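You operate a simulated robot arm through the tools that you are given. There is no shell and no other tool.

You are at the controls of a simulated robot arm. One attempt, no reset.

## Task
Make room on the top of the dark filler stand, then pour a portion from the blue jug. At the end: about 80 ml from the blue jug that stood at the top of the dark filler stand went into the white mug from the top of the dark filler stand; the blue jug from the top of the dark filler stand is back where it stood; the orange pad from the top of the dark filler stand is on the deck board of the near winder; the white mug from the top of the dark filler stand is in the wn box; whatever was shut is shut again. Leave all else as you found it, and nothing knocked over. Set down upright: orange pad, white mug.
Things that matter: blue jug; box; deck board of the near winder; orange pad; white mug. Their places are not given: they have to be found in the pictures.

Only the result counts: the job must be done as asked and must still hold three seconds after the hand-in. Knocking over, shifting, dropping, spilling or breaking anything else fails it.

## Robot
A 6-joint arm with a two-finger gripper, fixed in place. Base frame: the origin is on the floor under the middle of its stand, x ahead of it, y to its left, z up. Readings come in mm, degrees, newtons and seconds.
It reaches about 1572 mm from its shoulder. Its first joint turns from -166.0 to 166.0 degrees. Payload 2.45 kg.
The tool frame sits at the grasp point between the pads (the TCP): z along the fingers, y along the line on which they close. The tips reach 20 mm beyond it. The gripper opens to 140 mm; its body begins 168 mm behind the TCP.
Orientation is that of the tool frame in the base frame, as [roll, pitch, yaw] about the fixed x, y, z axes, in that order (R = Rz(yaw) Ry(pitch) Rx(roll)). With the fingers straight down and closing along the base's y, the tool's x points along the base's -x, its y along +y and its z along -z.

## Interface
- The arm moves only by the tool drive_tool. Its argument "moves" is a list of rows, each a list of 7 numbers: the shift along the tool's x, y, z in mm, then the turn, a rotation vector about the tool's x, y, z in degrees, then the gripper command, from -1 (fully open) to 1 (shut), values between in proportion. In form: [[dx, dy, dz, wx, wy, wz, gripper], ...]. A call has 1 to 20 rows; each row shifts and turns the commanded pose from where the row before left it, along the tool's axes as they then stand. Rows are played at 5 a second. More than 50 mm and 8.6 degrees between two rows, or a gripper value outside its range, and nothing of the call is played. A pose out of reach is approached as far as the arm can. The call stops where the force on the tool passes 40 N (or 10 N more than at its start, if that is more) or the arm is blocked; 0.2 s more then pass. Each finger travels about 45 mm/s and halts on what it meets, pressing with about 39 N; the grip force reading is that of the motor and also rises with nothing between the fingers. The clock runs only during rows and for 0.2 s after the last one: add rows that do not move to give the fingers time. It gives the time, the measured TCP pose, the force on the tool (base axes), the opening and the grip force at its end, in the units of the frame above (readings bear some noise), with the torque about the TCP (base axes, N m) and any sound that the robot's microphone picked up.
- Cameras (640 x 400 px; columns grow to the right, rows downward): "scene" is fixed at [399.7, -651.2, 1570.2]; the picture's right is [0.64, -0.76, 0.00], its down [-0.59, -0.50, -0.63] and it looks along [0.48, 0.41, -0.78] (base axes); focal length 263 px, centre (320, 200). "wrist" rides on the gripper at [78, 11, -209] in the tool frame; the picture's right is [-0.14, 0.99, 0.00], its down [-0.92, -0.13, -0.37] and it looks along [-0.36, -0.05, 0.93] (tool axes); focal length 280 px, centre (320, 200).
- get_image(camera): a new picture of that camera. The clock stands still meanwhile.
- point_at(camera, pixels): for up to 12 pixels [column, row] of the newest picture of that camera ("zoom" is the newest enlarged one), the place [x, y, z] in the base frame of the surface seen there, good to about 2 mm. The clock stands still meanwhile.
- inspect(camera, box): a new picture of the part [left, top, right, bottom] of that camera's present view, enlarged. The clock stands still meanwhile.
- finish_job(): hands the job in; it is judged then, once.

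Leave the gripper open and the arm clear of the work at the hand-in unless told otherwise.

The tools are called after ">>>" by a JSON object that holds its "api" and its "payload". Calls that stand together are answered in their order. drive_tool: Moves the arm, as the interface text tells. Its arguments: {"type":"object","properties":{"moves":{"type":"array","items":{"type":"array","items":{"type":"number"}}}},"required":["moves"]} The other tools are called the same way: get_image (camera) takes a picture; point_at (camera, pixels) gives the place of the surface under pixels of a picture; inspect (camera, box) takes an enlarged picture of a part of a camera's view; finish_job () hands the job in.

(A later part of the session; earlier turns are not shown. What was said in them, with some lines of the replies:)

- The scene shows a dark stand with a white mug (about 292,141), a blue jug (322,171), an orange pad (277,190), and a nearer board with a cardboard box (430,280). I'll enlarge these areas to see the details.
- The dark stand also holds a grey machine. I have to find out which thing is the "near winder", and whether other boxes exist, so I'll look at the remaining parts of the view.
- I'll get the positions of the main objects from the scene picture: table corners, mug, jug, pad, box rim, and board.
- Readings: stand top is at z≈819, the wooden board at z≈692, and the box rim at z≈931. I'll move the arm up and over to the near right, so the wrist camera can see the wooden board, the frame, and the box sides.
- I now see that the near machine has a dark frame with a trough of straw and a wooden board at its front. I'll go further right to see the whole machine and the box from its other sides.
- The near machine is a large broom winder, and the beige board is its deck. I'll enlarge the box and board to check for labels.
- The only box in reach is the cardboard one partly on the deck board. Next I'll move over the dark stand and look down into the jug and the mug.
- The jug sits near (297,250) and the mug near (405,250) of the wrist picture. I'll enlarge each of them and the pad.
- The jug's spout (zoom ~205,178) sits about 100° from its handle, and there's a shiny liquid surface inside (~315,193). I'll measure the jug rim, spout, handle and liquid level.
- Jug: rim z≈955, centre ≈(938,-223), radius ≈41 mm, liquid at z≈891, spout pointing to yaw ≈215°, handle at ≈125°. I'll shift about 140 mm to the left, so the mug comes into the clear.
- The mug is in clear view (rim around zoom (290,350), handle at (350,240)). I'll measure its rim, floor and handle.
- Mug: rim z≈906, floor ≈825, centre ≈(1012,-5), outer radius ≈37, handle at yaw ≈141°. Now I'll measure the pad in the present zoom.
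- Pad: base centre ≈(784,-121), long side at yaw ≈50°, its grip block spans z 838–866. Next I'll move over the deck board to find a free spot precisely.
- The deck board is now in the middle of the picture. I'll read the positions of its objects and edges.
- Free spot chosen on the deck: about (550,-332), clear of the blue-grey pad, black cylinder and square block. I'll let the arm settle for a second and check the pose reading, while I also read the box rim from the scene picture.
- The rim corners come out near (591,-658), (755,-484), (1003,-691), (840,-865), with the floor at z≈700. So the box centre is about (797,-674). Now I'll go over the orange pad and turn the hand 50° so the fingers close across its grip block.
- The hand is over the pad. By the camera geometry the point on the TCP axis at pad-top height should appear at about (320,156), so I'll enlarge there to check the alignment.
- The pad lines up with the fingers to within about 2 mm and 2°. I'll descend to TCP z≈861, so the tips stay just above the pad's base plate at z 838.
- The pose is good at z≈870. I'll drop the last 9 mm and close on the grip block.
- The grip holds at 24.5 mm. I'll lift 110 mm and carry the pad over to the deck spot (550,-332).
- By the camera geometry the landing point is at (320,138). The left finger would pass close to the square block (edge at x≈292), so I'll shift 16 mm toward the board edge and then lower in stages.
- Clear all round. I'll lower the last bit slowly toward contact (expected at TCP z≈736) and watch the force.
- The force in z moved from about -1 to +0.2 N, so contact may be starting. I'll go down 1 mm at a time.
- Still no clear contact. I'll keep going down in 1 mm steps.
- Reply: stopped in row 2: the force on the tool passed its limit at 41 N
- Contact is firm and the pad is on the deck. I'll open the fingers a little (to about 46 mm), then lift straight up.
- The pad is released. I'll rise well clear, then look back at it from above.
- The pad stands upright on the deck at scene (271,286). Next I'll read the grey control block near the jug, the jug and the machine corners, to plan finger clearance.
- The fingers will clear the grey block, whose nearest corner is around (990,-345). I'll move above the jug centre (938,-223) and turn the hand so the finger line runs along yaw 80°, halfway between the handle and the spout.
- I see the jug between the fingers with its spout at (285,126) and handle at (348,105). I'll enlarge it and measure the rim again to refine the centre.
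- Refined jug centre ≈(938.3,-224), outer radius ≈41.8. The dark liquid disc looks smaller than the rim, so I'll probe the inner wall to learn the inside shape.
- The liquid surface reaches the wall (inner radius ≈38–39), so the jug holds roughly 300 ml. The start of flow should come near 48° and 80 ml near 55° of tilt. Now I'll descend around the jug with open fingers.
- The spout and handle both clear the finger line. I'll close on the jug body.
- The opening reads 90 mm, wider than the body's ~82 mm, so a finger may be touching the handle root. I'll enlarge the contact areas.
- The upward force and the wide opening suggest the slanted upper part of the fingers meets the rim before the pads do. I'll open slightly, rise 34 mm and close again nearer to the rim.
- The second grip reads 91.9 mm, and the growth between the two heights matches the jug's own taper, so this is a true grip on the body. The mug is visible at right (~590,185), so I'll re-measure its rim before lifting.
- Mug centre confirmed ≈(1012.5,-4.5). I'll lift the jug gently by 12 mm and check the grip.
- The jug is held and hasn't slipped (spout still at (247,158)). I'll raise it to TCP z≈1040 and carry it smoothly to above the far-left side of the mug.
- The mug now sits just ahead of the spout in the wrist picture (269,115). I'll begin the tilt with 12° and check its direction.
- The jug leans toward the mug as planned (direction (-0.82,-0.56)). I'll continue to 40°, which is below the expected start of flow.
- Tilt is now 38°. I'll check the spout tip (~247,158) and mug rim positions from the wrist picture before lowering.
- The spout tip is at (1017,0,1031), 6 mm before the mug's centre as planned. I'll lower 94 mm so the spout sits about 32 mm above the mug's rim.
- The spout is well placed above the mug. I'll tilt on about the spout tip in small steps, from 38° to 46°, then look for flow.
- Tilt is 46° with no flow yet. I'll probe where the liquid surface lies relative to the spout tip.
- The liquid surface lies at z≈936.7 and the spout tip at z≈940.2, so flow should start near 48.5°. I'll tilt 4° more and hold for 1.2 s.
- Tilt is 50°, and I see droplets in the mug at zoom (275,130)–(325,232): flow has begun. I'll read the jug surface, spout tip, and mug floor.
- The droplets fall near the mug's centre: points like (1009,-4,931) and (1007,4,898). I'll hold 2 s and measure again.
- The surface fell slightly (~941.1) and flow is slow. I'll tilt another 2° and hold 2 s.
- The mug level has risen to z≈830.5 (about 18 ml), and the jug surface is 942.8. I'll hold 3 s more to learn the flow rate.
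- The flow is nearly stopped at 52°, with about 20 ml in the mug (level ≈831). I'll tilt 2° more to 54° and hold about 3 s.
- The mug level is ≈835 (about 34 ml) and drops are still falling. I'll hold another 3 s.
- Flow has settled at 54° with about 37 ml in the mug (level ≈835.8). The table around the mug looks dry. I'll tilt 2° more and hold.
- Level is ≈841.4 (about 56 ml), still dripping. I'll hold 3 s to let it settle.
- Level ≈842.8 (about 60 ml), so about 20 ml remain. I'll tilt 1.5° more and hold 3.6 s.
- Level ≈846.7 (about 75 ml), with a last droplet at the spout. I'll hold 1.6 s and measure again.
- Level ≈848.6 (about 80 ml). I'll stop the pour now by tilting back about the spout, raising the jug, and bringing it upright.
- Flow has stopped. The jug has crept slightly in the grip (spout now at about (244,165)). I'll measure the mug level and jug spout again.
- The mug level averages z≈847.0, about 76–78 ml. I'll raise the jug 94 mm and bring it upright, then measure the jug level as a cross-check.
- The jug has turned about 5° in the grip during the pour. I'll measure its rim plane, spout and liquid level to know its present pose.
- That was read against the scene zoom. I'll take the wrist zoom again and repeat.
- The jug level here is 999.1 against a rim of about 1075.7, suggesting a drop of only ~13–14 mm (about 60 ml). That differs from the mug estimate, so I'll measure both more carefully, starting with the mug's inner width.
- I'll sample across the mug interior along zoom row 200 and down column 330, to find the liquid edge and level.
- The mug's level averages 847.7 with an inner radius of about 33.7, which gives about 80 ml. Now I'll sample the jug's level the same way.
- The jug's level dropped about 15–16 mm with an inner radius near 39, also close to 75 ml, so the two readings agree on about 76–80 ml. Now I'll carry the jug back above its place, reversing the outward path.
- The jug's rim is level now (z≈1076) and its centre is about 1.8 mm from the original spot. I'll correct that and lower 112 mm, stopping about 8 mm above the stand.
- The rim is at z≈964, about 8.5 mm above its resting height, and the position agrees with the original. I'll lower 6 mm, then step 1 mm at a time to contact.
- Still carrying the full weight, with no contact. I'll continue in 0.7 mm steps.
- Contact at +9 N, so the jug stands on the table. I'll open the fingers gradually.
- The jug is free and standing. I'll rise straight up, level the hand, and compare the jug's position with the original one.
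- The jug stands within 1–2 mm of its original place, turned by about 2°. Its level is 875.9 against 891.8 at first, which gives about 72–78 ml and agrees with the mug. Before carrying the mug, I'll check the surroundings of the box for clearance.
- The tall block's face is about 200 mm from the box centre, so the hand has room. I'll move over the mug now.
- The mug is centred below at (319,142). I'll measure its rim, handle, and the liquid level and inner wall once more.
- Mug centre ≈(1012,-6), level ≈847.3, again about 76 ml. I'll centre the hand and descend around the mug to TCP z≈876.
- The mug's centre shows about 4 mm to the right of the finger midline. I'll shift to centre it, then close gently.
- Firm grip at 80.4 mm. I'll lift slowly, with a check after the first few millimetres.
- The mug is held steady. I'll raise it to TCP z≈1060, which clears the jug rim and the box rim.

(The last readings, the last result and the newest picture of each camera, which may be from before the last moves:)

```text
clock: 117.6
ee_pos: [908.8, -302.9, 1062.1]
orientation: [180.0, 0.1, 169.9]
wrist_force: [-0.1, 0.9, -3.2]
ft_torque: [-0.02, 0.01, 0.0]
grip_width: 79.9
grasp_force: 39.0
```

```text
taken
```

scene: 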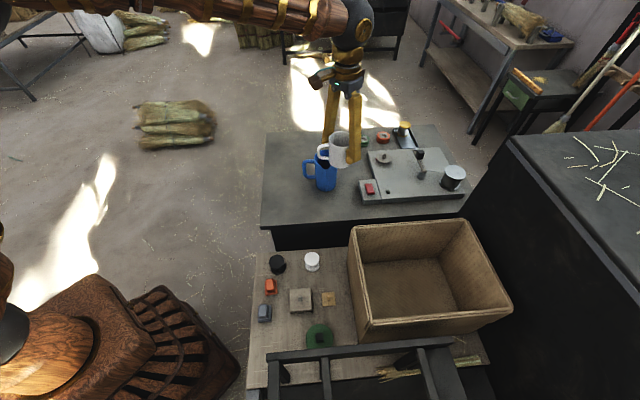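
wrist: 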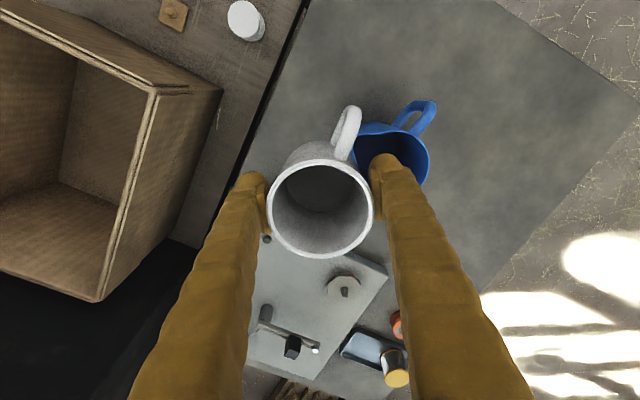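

Now past the jug. I'll carry on to above the box at about (781,-661).

>>> {"api": "drive_tool", "payload": {"moves": [[0.85, -5, 0, 0, 0, 0, 1], [1.7, -10, 0, 0, 0, 0, 1], [2.54, -15, 0, 0, 0, 0, 1], [3.816, -22.5, 0, 0, 0, 0, 1], [3.816, -22.5, 0, 0, 0, 0, 1], [3.816, -22.5, 0, 0, 0, 0, 1], [3.816, -22.5, 0, 0, 0, 0, 1], [3.816, -22.5, 0, 0, 0, 0, 1], [3.816, -22.5, 0, 0, 0, 0, 1], [3.816, -22.5, 0, 0, 0, 0, 1], [3.816, -22.5, 0, 0, 0, 0, 1], [3.816, -22.5, 0, 0, 0, 0, 1], [3.816, -22.5, 0, 0, 0, 0, 1], [3.816, -22.5, 0, 0, 0, 0, 1], [3.816, -22.5, 0, 0, 0, 0, 1], [3.816, -22.5, 0, 0, 0, 0, 1], [3.816, -22.5, 0, 0, 0, 0, 1], [2.54, -15, 0, 0, 0, 0, 1], [1.7, -10, 0, 0, 0, 0, 1], [0.85, -5, 0, 0, 0, 0, 1]]}}

>>> {"api": "drive_tool", "payload": {"moves": [[0, 0, 0, 0, 0, 0, 1], [0, 0, 0, 0, 0, 0, 1]]}}

>>> {"api": "get_image", "payload": {"camera": "wrist"}}

>>> {"api": "get_image", "payload": {"camera": "scene"}}

```text
clock: 121.8
ee_pos: [779.4, -661.6, 1061.3]
orientation: [-180.0, 0.1, 170.0]
wrist_force: [-0.6, 0.7, -4.0]
ft_torque: [0.0, -0.02, -0.02]
grip_width: 79.8
grasp_force: 39.2
```

```text
clock: 122.4
ee_pos: [779.7, -662.7, 1061.7]
orientation: [179.9, 0.1, 170.0]
wrist_force: [0.6, 0.2, -4.0]
ft_torque: [-0.05, -0.02, 0.01]
grip_width: 80.0
grasp_force: 39.5
```

```text
taken
```

wrist: 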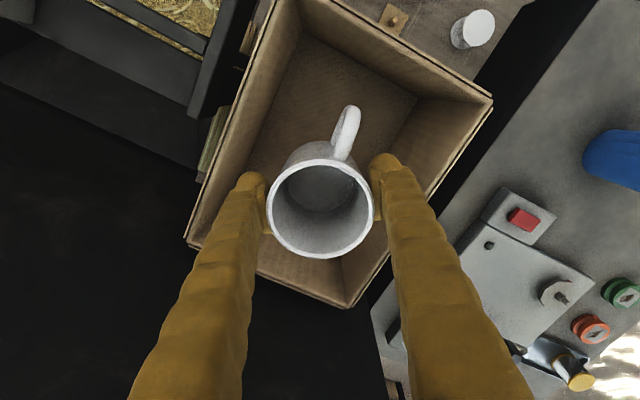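

```text
taken
```

scene: 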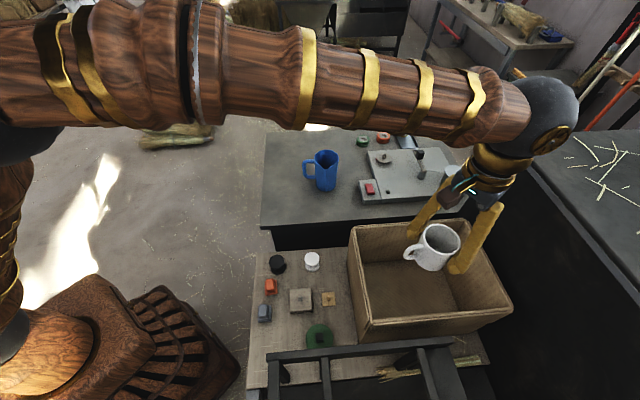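

The mug hangs above the box. I'll read the box's rim corners and floor in this picture to confirm the landing point (320,131) is clear of the walls.

>>> {"api": "point_at", "payload": {"camera": "wrist", "pixels": [[491, 101], [347, 304], [188, 241], [276, 5], [303, 36], [416, 97], [300, 110], [370, 120], [250, 160], [275, 120], [395, 110], [340, 70]]}}

```text
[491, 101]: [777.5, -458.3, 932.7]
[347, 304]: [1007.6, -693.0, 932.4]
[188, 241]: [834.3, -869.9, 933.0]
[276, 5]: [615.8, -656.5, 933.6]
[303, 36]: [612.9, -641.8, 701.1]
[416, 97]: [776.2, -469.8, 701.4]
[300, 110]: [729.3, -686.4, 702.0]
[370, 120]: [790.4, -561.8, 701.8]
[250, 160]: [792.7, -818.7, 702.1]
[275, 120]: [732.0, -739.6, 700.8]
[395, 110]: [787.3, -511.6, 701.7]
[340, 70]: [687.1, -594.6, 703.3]
```

The true box centre is about (806,-665). I'll shift the mug 15 mm further from the near wall and descend to about 16 mm above the floor.

>>> {"api": "drive_tool", "payload": {"moves": [[-4.2, 6.2, 0, 0, 0, 0, 1], [-4.3, 6.2, 0, 0, 0, 0, 1], [0, 0, 8, 0, 0, 0, 1], [0, 0, 16, 0, 0, 0, 1], [0, 0, 24, 0, 0, 0, 1], [0, 0, 24, 0, 0, 0, 1], [0, 0, 24, 0, 0, 0, 1], [0, 0, 24, 0, 0, 0, 1], [0, 0, 24, 0, 0, 0, 1], [0, 0, 24, 0, 0, 0, 1], [0, 0, 20, 0, 0, 0, 1], [0, 0, 12, 0, 0, 0, 1], [0, 0, 0, 0, 0, 0, 1], [0, 0, 0, 0, 0, 0, 1]]}}

>>> {"api": "get_image", "payload": {"camera": "wrist"}}

>>> {"api": "get_image", "payload": {"camera": "scene"}}

```text
clock: 125.4
ee_pos: [790.8, -651.0, 860.3]
orientation: [179.9, 0.1, 169.9]
wrist_force: [0.2, 0.7, -2.8]
ft_torque: [-0.01, 0.02, 0.01]
grip_width: 79.9
grasp_force: 38.7
```

```text
taken
```

wrist: 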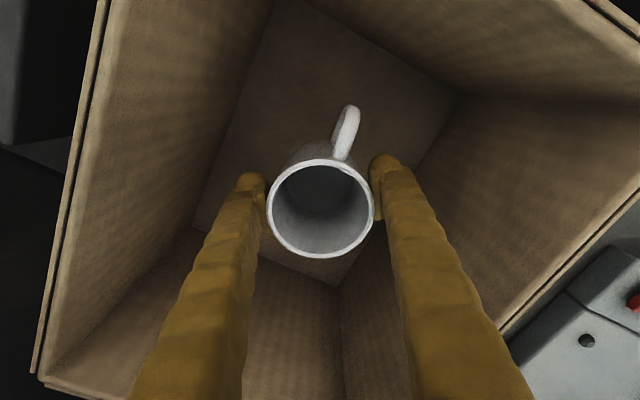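

```text
taken
```

scene: 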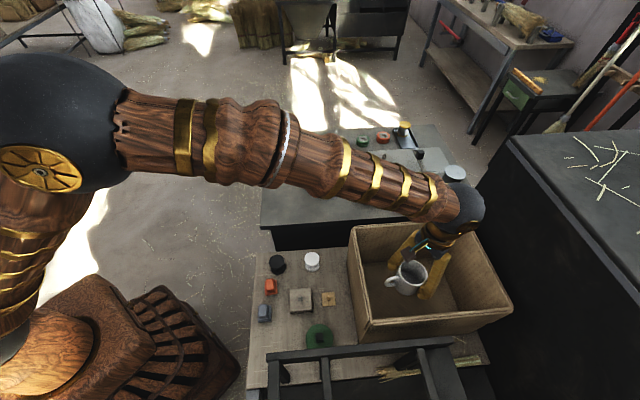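

The arm hides the jug from this view, so I'll check the forearm's height near the box wall before lowering further.

>>> {"api": "point_at", "payload": {"camera": "scene", "pixels": [[466, 192], [445, 195], [430, 215], [400, 170], [350, 155], [350, 185], [460, 230], [445, 235], [400, 205], [425, 225], [300, 140], [410, 278]]}}

>>> {"api": "inspect", "payload": {"camera": "scene", "box": [340, 170, 520, 330]}}

```text
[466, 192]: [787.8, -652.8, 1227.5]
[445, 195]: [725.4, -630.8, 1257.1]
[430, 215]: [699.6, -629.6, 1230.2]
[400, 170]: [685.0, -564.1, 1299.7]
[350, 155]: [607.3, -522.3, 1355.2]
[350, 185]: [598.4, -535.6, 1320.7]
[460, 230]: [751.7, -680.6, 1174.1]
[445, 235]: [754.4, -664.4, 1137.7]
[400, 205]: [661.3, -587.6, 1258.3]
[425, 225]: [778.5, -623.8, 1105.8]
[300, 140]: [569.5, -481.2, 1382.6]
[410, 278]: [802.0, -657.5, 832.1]
```

```text
2.50 times, centred on (430, 250) of scene
```

zoom: 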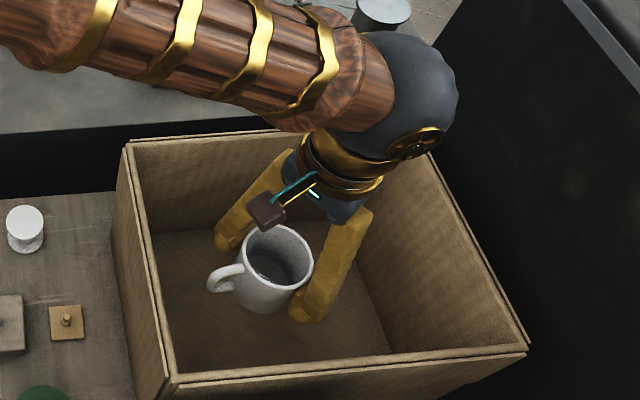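

The forearm stays above z≈1130 there, well clear of the rim at 933. I'll lower to about 10 mm above the floor.

>>> {"api": "drive_tool", "payload": {"moves": [[0, 0, 10, 0, 0, 0, 1], [0, 0, 20, 0, 0, 0, 1], [0, 0, 20, 0, 0, 0, 1], [0, 0, 20, 0, 0, 0, 1], [0, 0, 14, 0, 0, 0, 1], [0, 0, 8, 0, 0, 0, 1], [0, 0, 0, 0, 0, 0, 1], [0, 0, 0, 0, 0, 0, 1]]}}

>>> {"api": "inspect", "payload": {"camera": "scene", "box": [340, 170, 520, 330]}}

>>> {"api": "get_image", "payload": {"camera": "wrist"}}

```text
clock: 127.2
ee_pos: [791.2, -652.0, 767.2]
orientation: [179.9, 0.1, 170.0]
wrist_force: [0.4, 0.4, -3.6]
ft_torque: [0.01, 0.0, 0.0]
grip_width: 80.1
grasp_force: 39.3
```

```text
2.50 times, centred on (430, 250) of scene
```

zoom: 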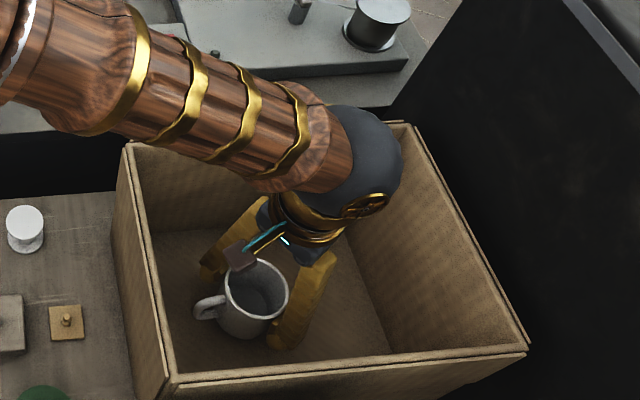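

```text
taken
```

wrist: 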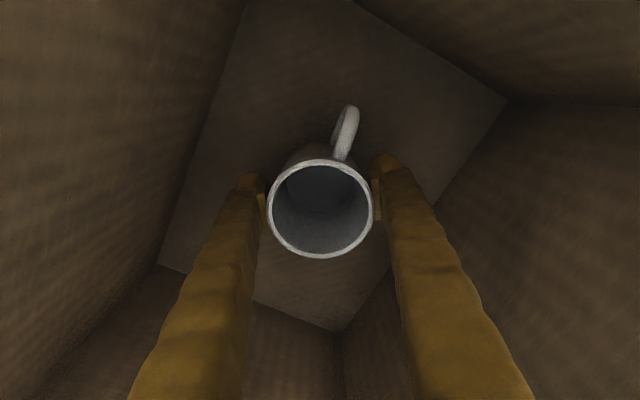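

About 10 mm remain. I'll lower 7 mm, then step to contact.

>>> {"api": "drive_tool", "payload": {"moves": [[0, 0, 4, 0, 0, 0, 1], [0, 0, 3, 0, 0, 0, 1], [0, 0, 0, 0, 0, 0, 1], [0, 0, 0, 0, 0, 0, 1]]}}

>>> {"api": "drive_tool", "payload": {"moves": [[0, 0, 1, 0, 0, 0, 1], [0, 0, 0, 0, 0, 0, 1]]}}

>>> {"api": "drive_tool", "payload": {"moves": [[0, 0, 1, 0, 0, 0, 1], [0, 0, 0, 0, 0, 0, 1]]}}

```text
clock: 128.2
ee_pos: [790.9, -650.3, 762.7]
orientation: [180.0, 0.0, 170.1]
wrist_force: [0.1, -0.4, -4.0]
ft_torque: [-0.01, -0.04, 0.01]
grip_width: 79.9
grasp_force: 39.0
```

```text
clock: 128.8
ee_pos: [791.4, -651.5, 760.1]
orientation: [179.9, 0.1, 170.0]
wrist_force: [0.4, 0.0, -2.8]
ft_torque: [-0.01, -0.05, -0.02]
grip_width: 79.7
grasp_force: 38.4
```

```text
clock: 129.4
ee_pos: [790.5, -651.0, 758.9]
orientation: [-180.0, 0.1, 170.0]
wrist_force: [0.1, 0.2, -2.9]
ft_torque: [-0.02, 0.0, 0.01]
grip_width: 79.7
grasp_force: 39.2
```

No contact yet. I'll take smaller steps.

>>> {"api": "drive_tool", "payload": {"moves": [[0, 0, 0.7, 0, 0, 0, 1], [0, 0, 0, 0, 0, 0, 1]]}}

>>> {"api": "drive_tool", "payload": {"moves": [[0, 0, 0.7, 0, 0, 0, 1], [0, 0, 0, 0, 0, 0, 1]]}}

```text
clock: 130.0
ee_pos: [791.0, -650.4, 758.4]
orientation: [-179.9, 0.1, 170.0]
wrist_force: [0.5, -0.2, -2.8]
ft_torque: [0.02, -0.03, 0.03]
grip_width: 79.7
grasp_force: 38.5
```

```text
clock: 130.6
ee_pos: [791.3, -650.7, 758.1]
orientation: [-180.0, 0.0, 170.0]
wrist_force: [-0.6, 0.4, -3.2]
ft_torque: [-0.02, -0.01, 0.02]
grip_width: 79.7
grasp_force: 39.2
```

>>> {"api": "drive_tool", "payload": {"moves": [[0, 0, 0.7, 0, 0, 0, 1], [0, 0, 0, 0, 0, 0, 1]]}}

>>> {"api": "drive_tool", "payload": {"moves": [[0, 0, 0.7, 0, 0, 0, 1], [0, 0, 0, 0, 0, 0, 1]]}}

```text
clock: 131.2
ee_pos: [790.8, -650.9, 757.5]
orientation: [180.0, 0.1, 170.0]
wrist_force: [-0.3, 0.5, -3.4]
ft_torque: [-0.01, -0.03, 0.0]
grip_width: 79.8
grasp_force: 38.9
```

```text
clock: 131.8
ee_pos: [789.4, -651.3, 757.1]
orientation: [180.0, 0.1, 170.0]
wrist_force: [-0.5, 1.0, 4.0]
ft_torque: [-0.02, 0.12, -0.04]
grip_width: 79.4
grasp_force: 38.7
```

Contact: Fz turned to +4 N, so the mug stands on the box floor. I'll open the fingers gradually.

>>> {"api": "drive_tool", "payload": {"moves": [[0, 0, 0, 0, 0, 0, -0.15], [0, 0, 0, 0, 0, 0, -0.25], [0, 0, 0, 0, 0, 0, -0.35], [0, 0, 0, 0, 0, 0, -0.5], [0, 0, 0, 0, 0, 0, -0.5], [0, 0, 0, 0, 0, 0, -0.5], [0, 0, 0, 0, 0, 0, -0.5]]}}

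>>> {"api": "get_image", "payload": {"camera": "wrist"}}

>>> {"api": "inspect", "payload": {"camera": "scene", "box": [340, 170, 520, 330]}}

```text
clock: 133.4
ee_pos: [789.8, -651.3, 756.8]
orientation: [-179.9, 0.1, 170.0]
wrist_force: [-0.5, -0.9, 0.0]
ft_torque: [-0.02, -0.01, -0.02]
grip_width: 105.0
grasp_force: 0.0
```

```text
taken
```

wrist: 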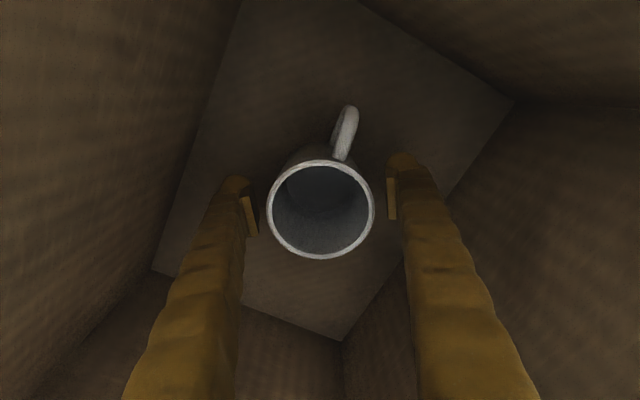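

```text
2.50 times, centred on (430, 250) of scene
```

zoom: 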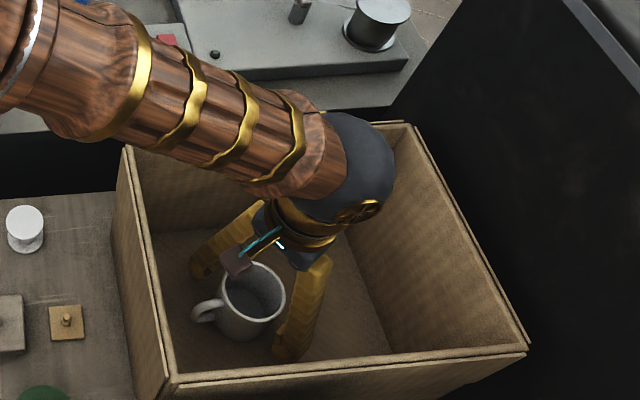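

The mug stands free between the open fingers. I'll rise straight out of the box.

>>> {"api": "drive_tool", "payload": {"moves": [[0, 0, -8, 0, 0, 0, -0.5], [0, 0, -16, 0, 0, 0, -0.5], [0, 0, -25, 0, 0, 0, -0.5], [0, 0, -35, 0, 0, 0, -0.5], [0, 0, -40, 0, 0, 0, -0.5], [0, 0, -40, 0, 0, 0, -0.5], [0, 0, -40, 0, 0, 0, -0.5], [0, 0, -40, 0, 0, 0, -0.5], [0, 0, -40, 0, 0, 0, -0.5], [0, 0, -40, 0, 0, 0, -0.8], [0, 0, -40, 0, 0, 0, -1], [0, 0, -30, 0, 0, 0, -1], [0, 0, 0, 0, 0, 0, -1]]}}

>>> {"api": "get_image", "payload": {"camera": "wrist"}}

>>> {"api": "inspect", "payload": {"camera": "wrist", "box": [270, 60, 390, 180]}}

>>> {"api": "point_at", "payload": {"camera": "zoom", "pixels": [[250, 200], [300, 180], [300, 200], [300, 220], [280, 200], [320, 200], [350, 260], [260, 150]]}}

```text
clock: 136.2
ee_pos: [790.3, -651.6, 1149.8]
orientation: [179.9, 0.1, 170.0]
wrist_force: [0.0, 0.0, -1.2]
ft_torque: [-0.02, 0.03, 0.02]
grip_width: 139.9
grasp_force: 0.0
```

```text
taken
```

wrist: 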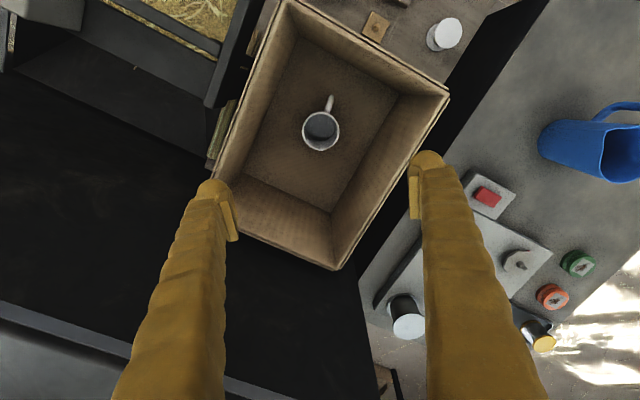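

```text
3.33 times, centred on (330, 120) of wrist
```

zoom: 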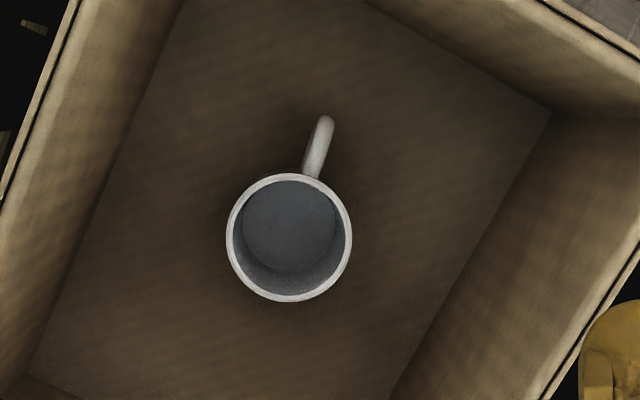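

```text
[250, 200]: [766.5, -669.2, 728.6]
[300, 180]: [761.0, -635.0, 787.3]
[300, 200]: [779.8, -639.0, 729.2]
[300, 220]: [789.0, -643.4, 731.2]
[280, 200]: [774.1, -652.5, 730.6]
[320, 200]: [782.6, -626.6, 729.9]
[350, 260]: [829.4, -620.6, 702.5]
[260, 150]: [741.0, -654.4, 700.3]
```

The mug stands upright in the box with its liquid (level 28 mm above its base, as before). I'll move the arm back to its clear start area and check the whole scene.

>>> {"api": "drive_tool", "payload": {"moves": [[0, 0, -40, 0, 0, 0, -1], [0, 0, -40, 0, 0, 0, -1], [15.1, 36.7, -2, 0, 0, 0, -1], [15.1, 36.7, -2, 0, 0, 0, -1], [15.1, 36.7, -2, 0, 0, 0, -1], [15.1, 36.7, -2, 0, 0, 0, -1], [15.1, 36.7, -2, 0, 0, 0, -1], [15.1, 36.7, -2, 0, 0, 0, -1], [15.1, 36.7, -2, 0, 0, 0, -1], [15.1, 36.7, -2, 0, 0, 0, -1], [15.1, 36.7, -2, 0, 0, 0, -1], [15.1, 36.7, -2, 0, 0, 0, -1], [15.1, 36.7, -2, 0, 0, 0, -1], [15.1, 36.7, -2, 0, 0, 0, -1], [15.1, 36.7, -2, 0, 0, 0, -1], [15.1, 36.7, -2, 0, 0, 0, -1], [15.1, 36.7, -2, 0, 0, 0, -1], [0, 0, 0, 0, 0, 0, -1], [0, 0, 0, 0, 0, 0, -1]]}}

>>> {"api": "get_image", "payload": {"camera": "scene"}}

>>> {"api": "inspect", "payload": {"camera": "scene", "box": [240, 110, 480, 260]}}

>>> {"api": "inspect", "payload": {"camera": "scene", "box": [230, 210, 530, 398]}}

```text
clock: 140.2
ee_pos: [658.9, -65.9, 1262.4]
orientation: [180.0, 0.1, 169.9]
wrist_force: [0.0, 0.4, 0.3]
ft_torque: [-0.01, 0.0, 0.01]
grip_width: 140.1
grasp_force: 0.0
```

```text
taken
```

scene: 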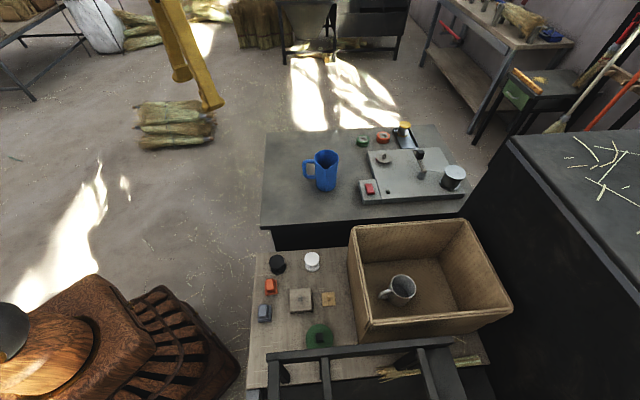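

```text
2.67 times, centred on (360, 185) of scene
```

zoom: 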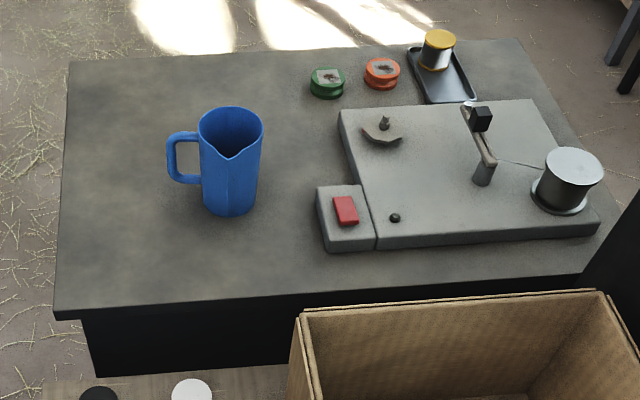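

```text
2.13 times, centred on (380, 304) of scene
```

zoom: 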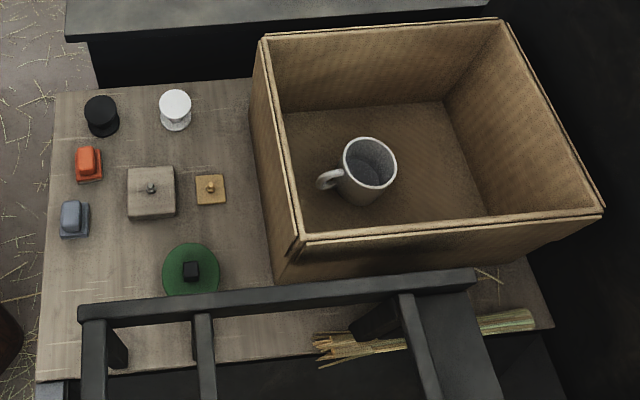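

Everything is in place: the jug is back on the stand, the orange pad is upright on the deck board, and the mug is upright in the box with the poured portion. Nothing else has moved, the gripper is open, and the arm is clear, so I'm handing the job in.

>>> {"api": "finish_job", "payload": {}}

```text
The job is handed in.
```

The job is handed in. The end state matches the request, though the poured amount probably came out a little under 80 ml.

- **Pour:** I estimate about 76 ml went from the blue jug into the white mug. Level readings in both put it between roughly 72 and 80 ml. I chose not to top it up. I saw no spill on the stand.
- **Blue jug:** It is back on the stand within about 2 mm of where it stood. It crept in the grip during the pour, so it is turned by about 2°.
- **Orange pad:** It stands upright on the wooden board at the front of the near machine. I took that board to be the "deck board of the near winder" and did not use the grey machine on the stand.
- **White mug:** It stands upright in the cardboard box with its liquid. I read "wn box" as this box because it was the only box in reach.
- **Everything else:** Nothing was opened, so nothing needed shutting. In the last pictures nothing else had moved or fallen. The gripper is open and the arm is clear.
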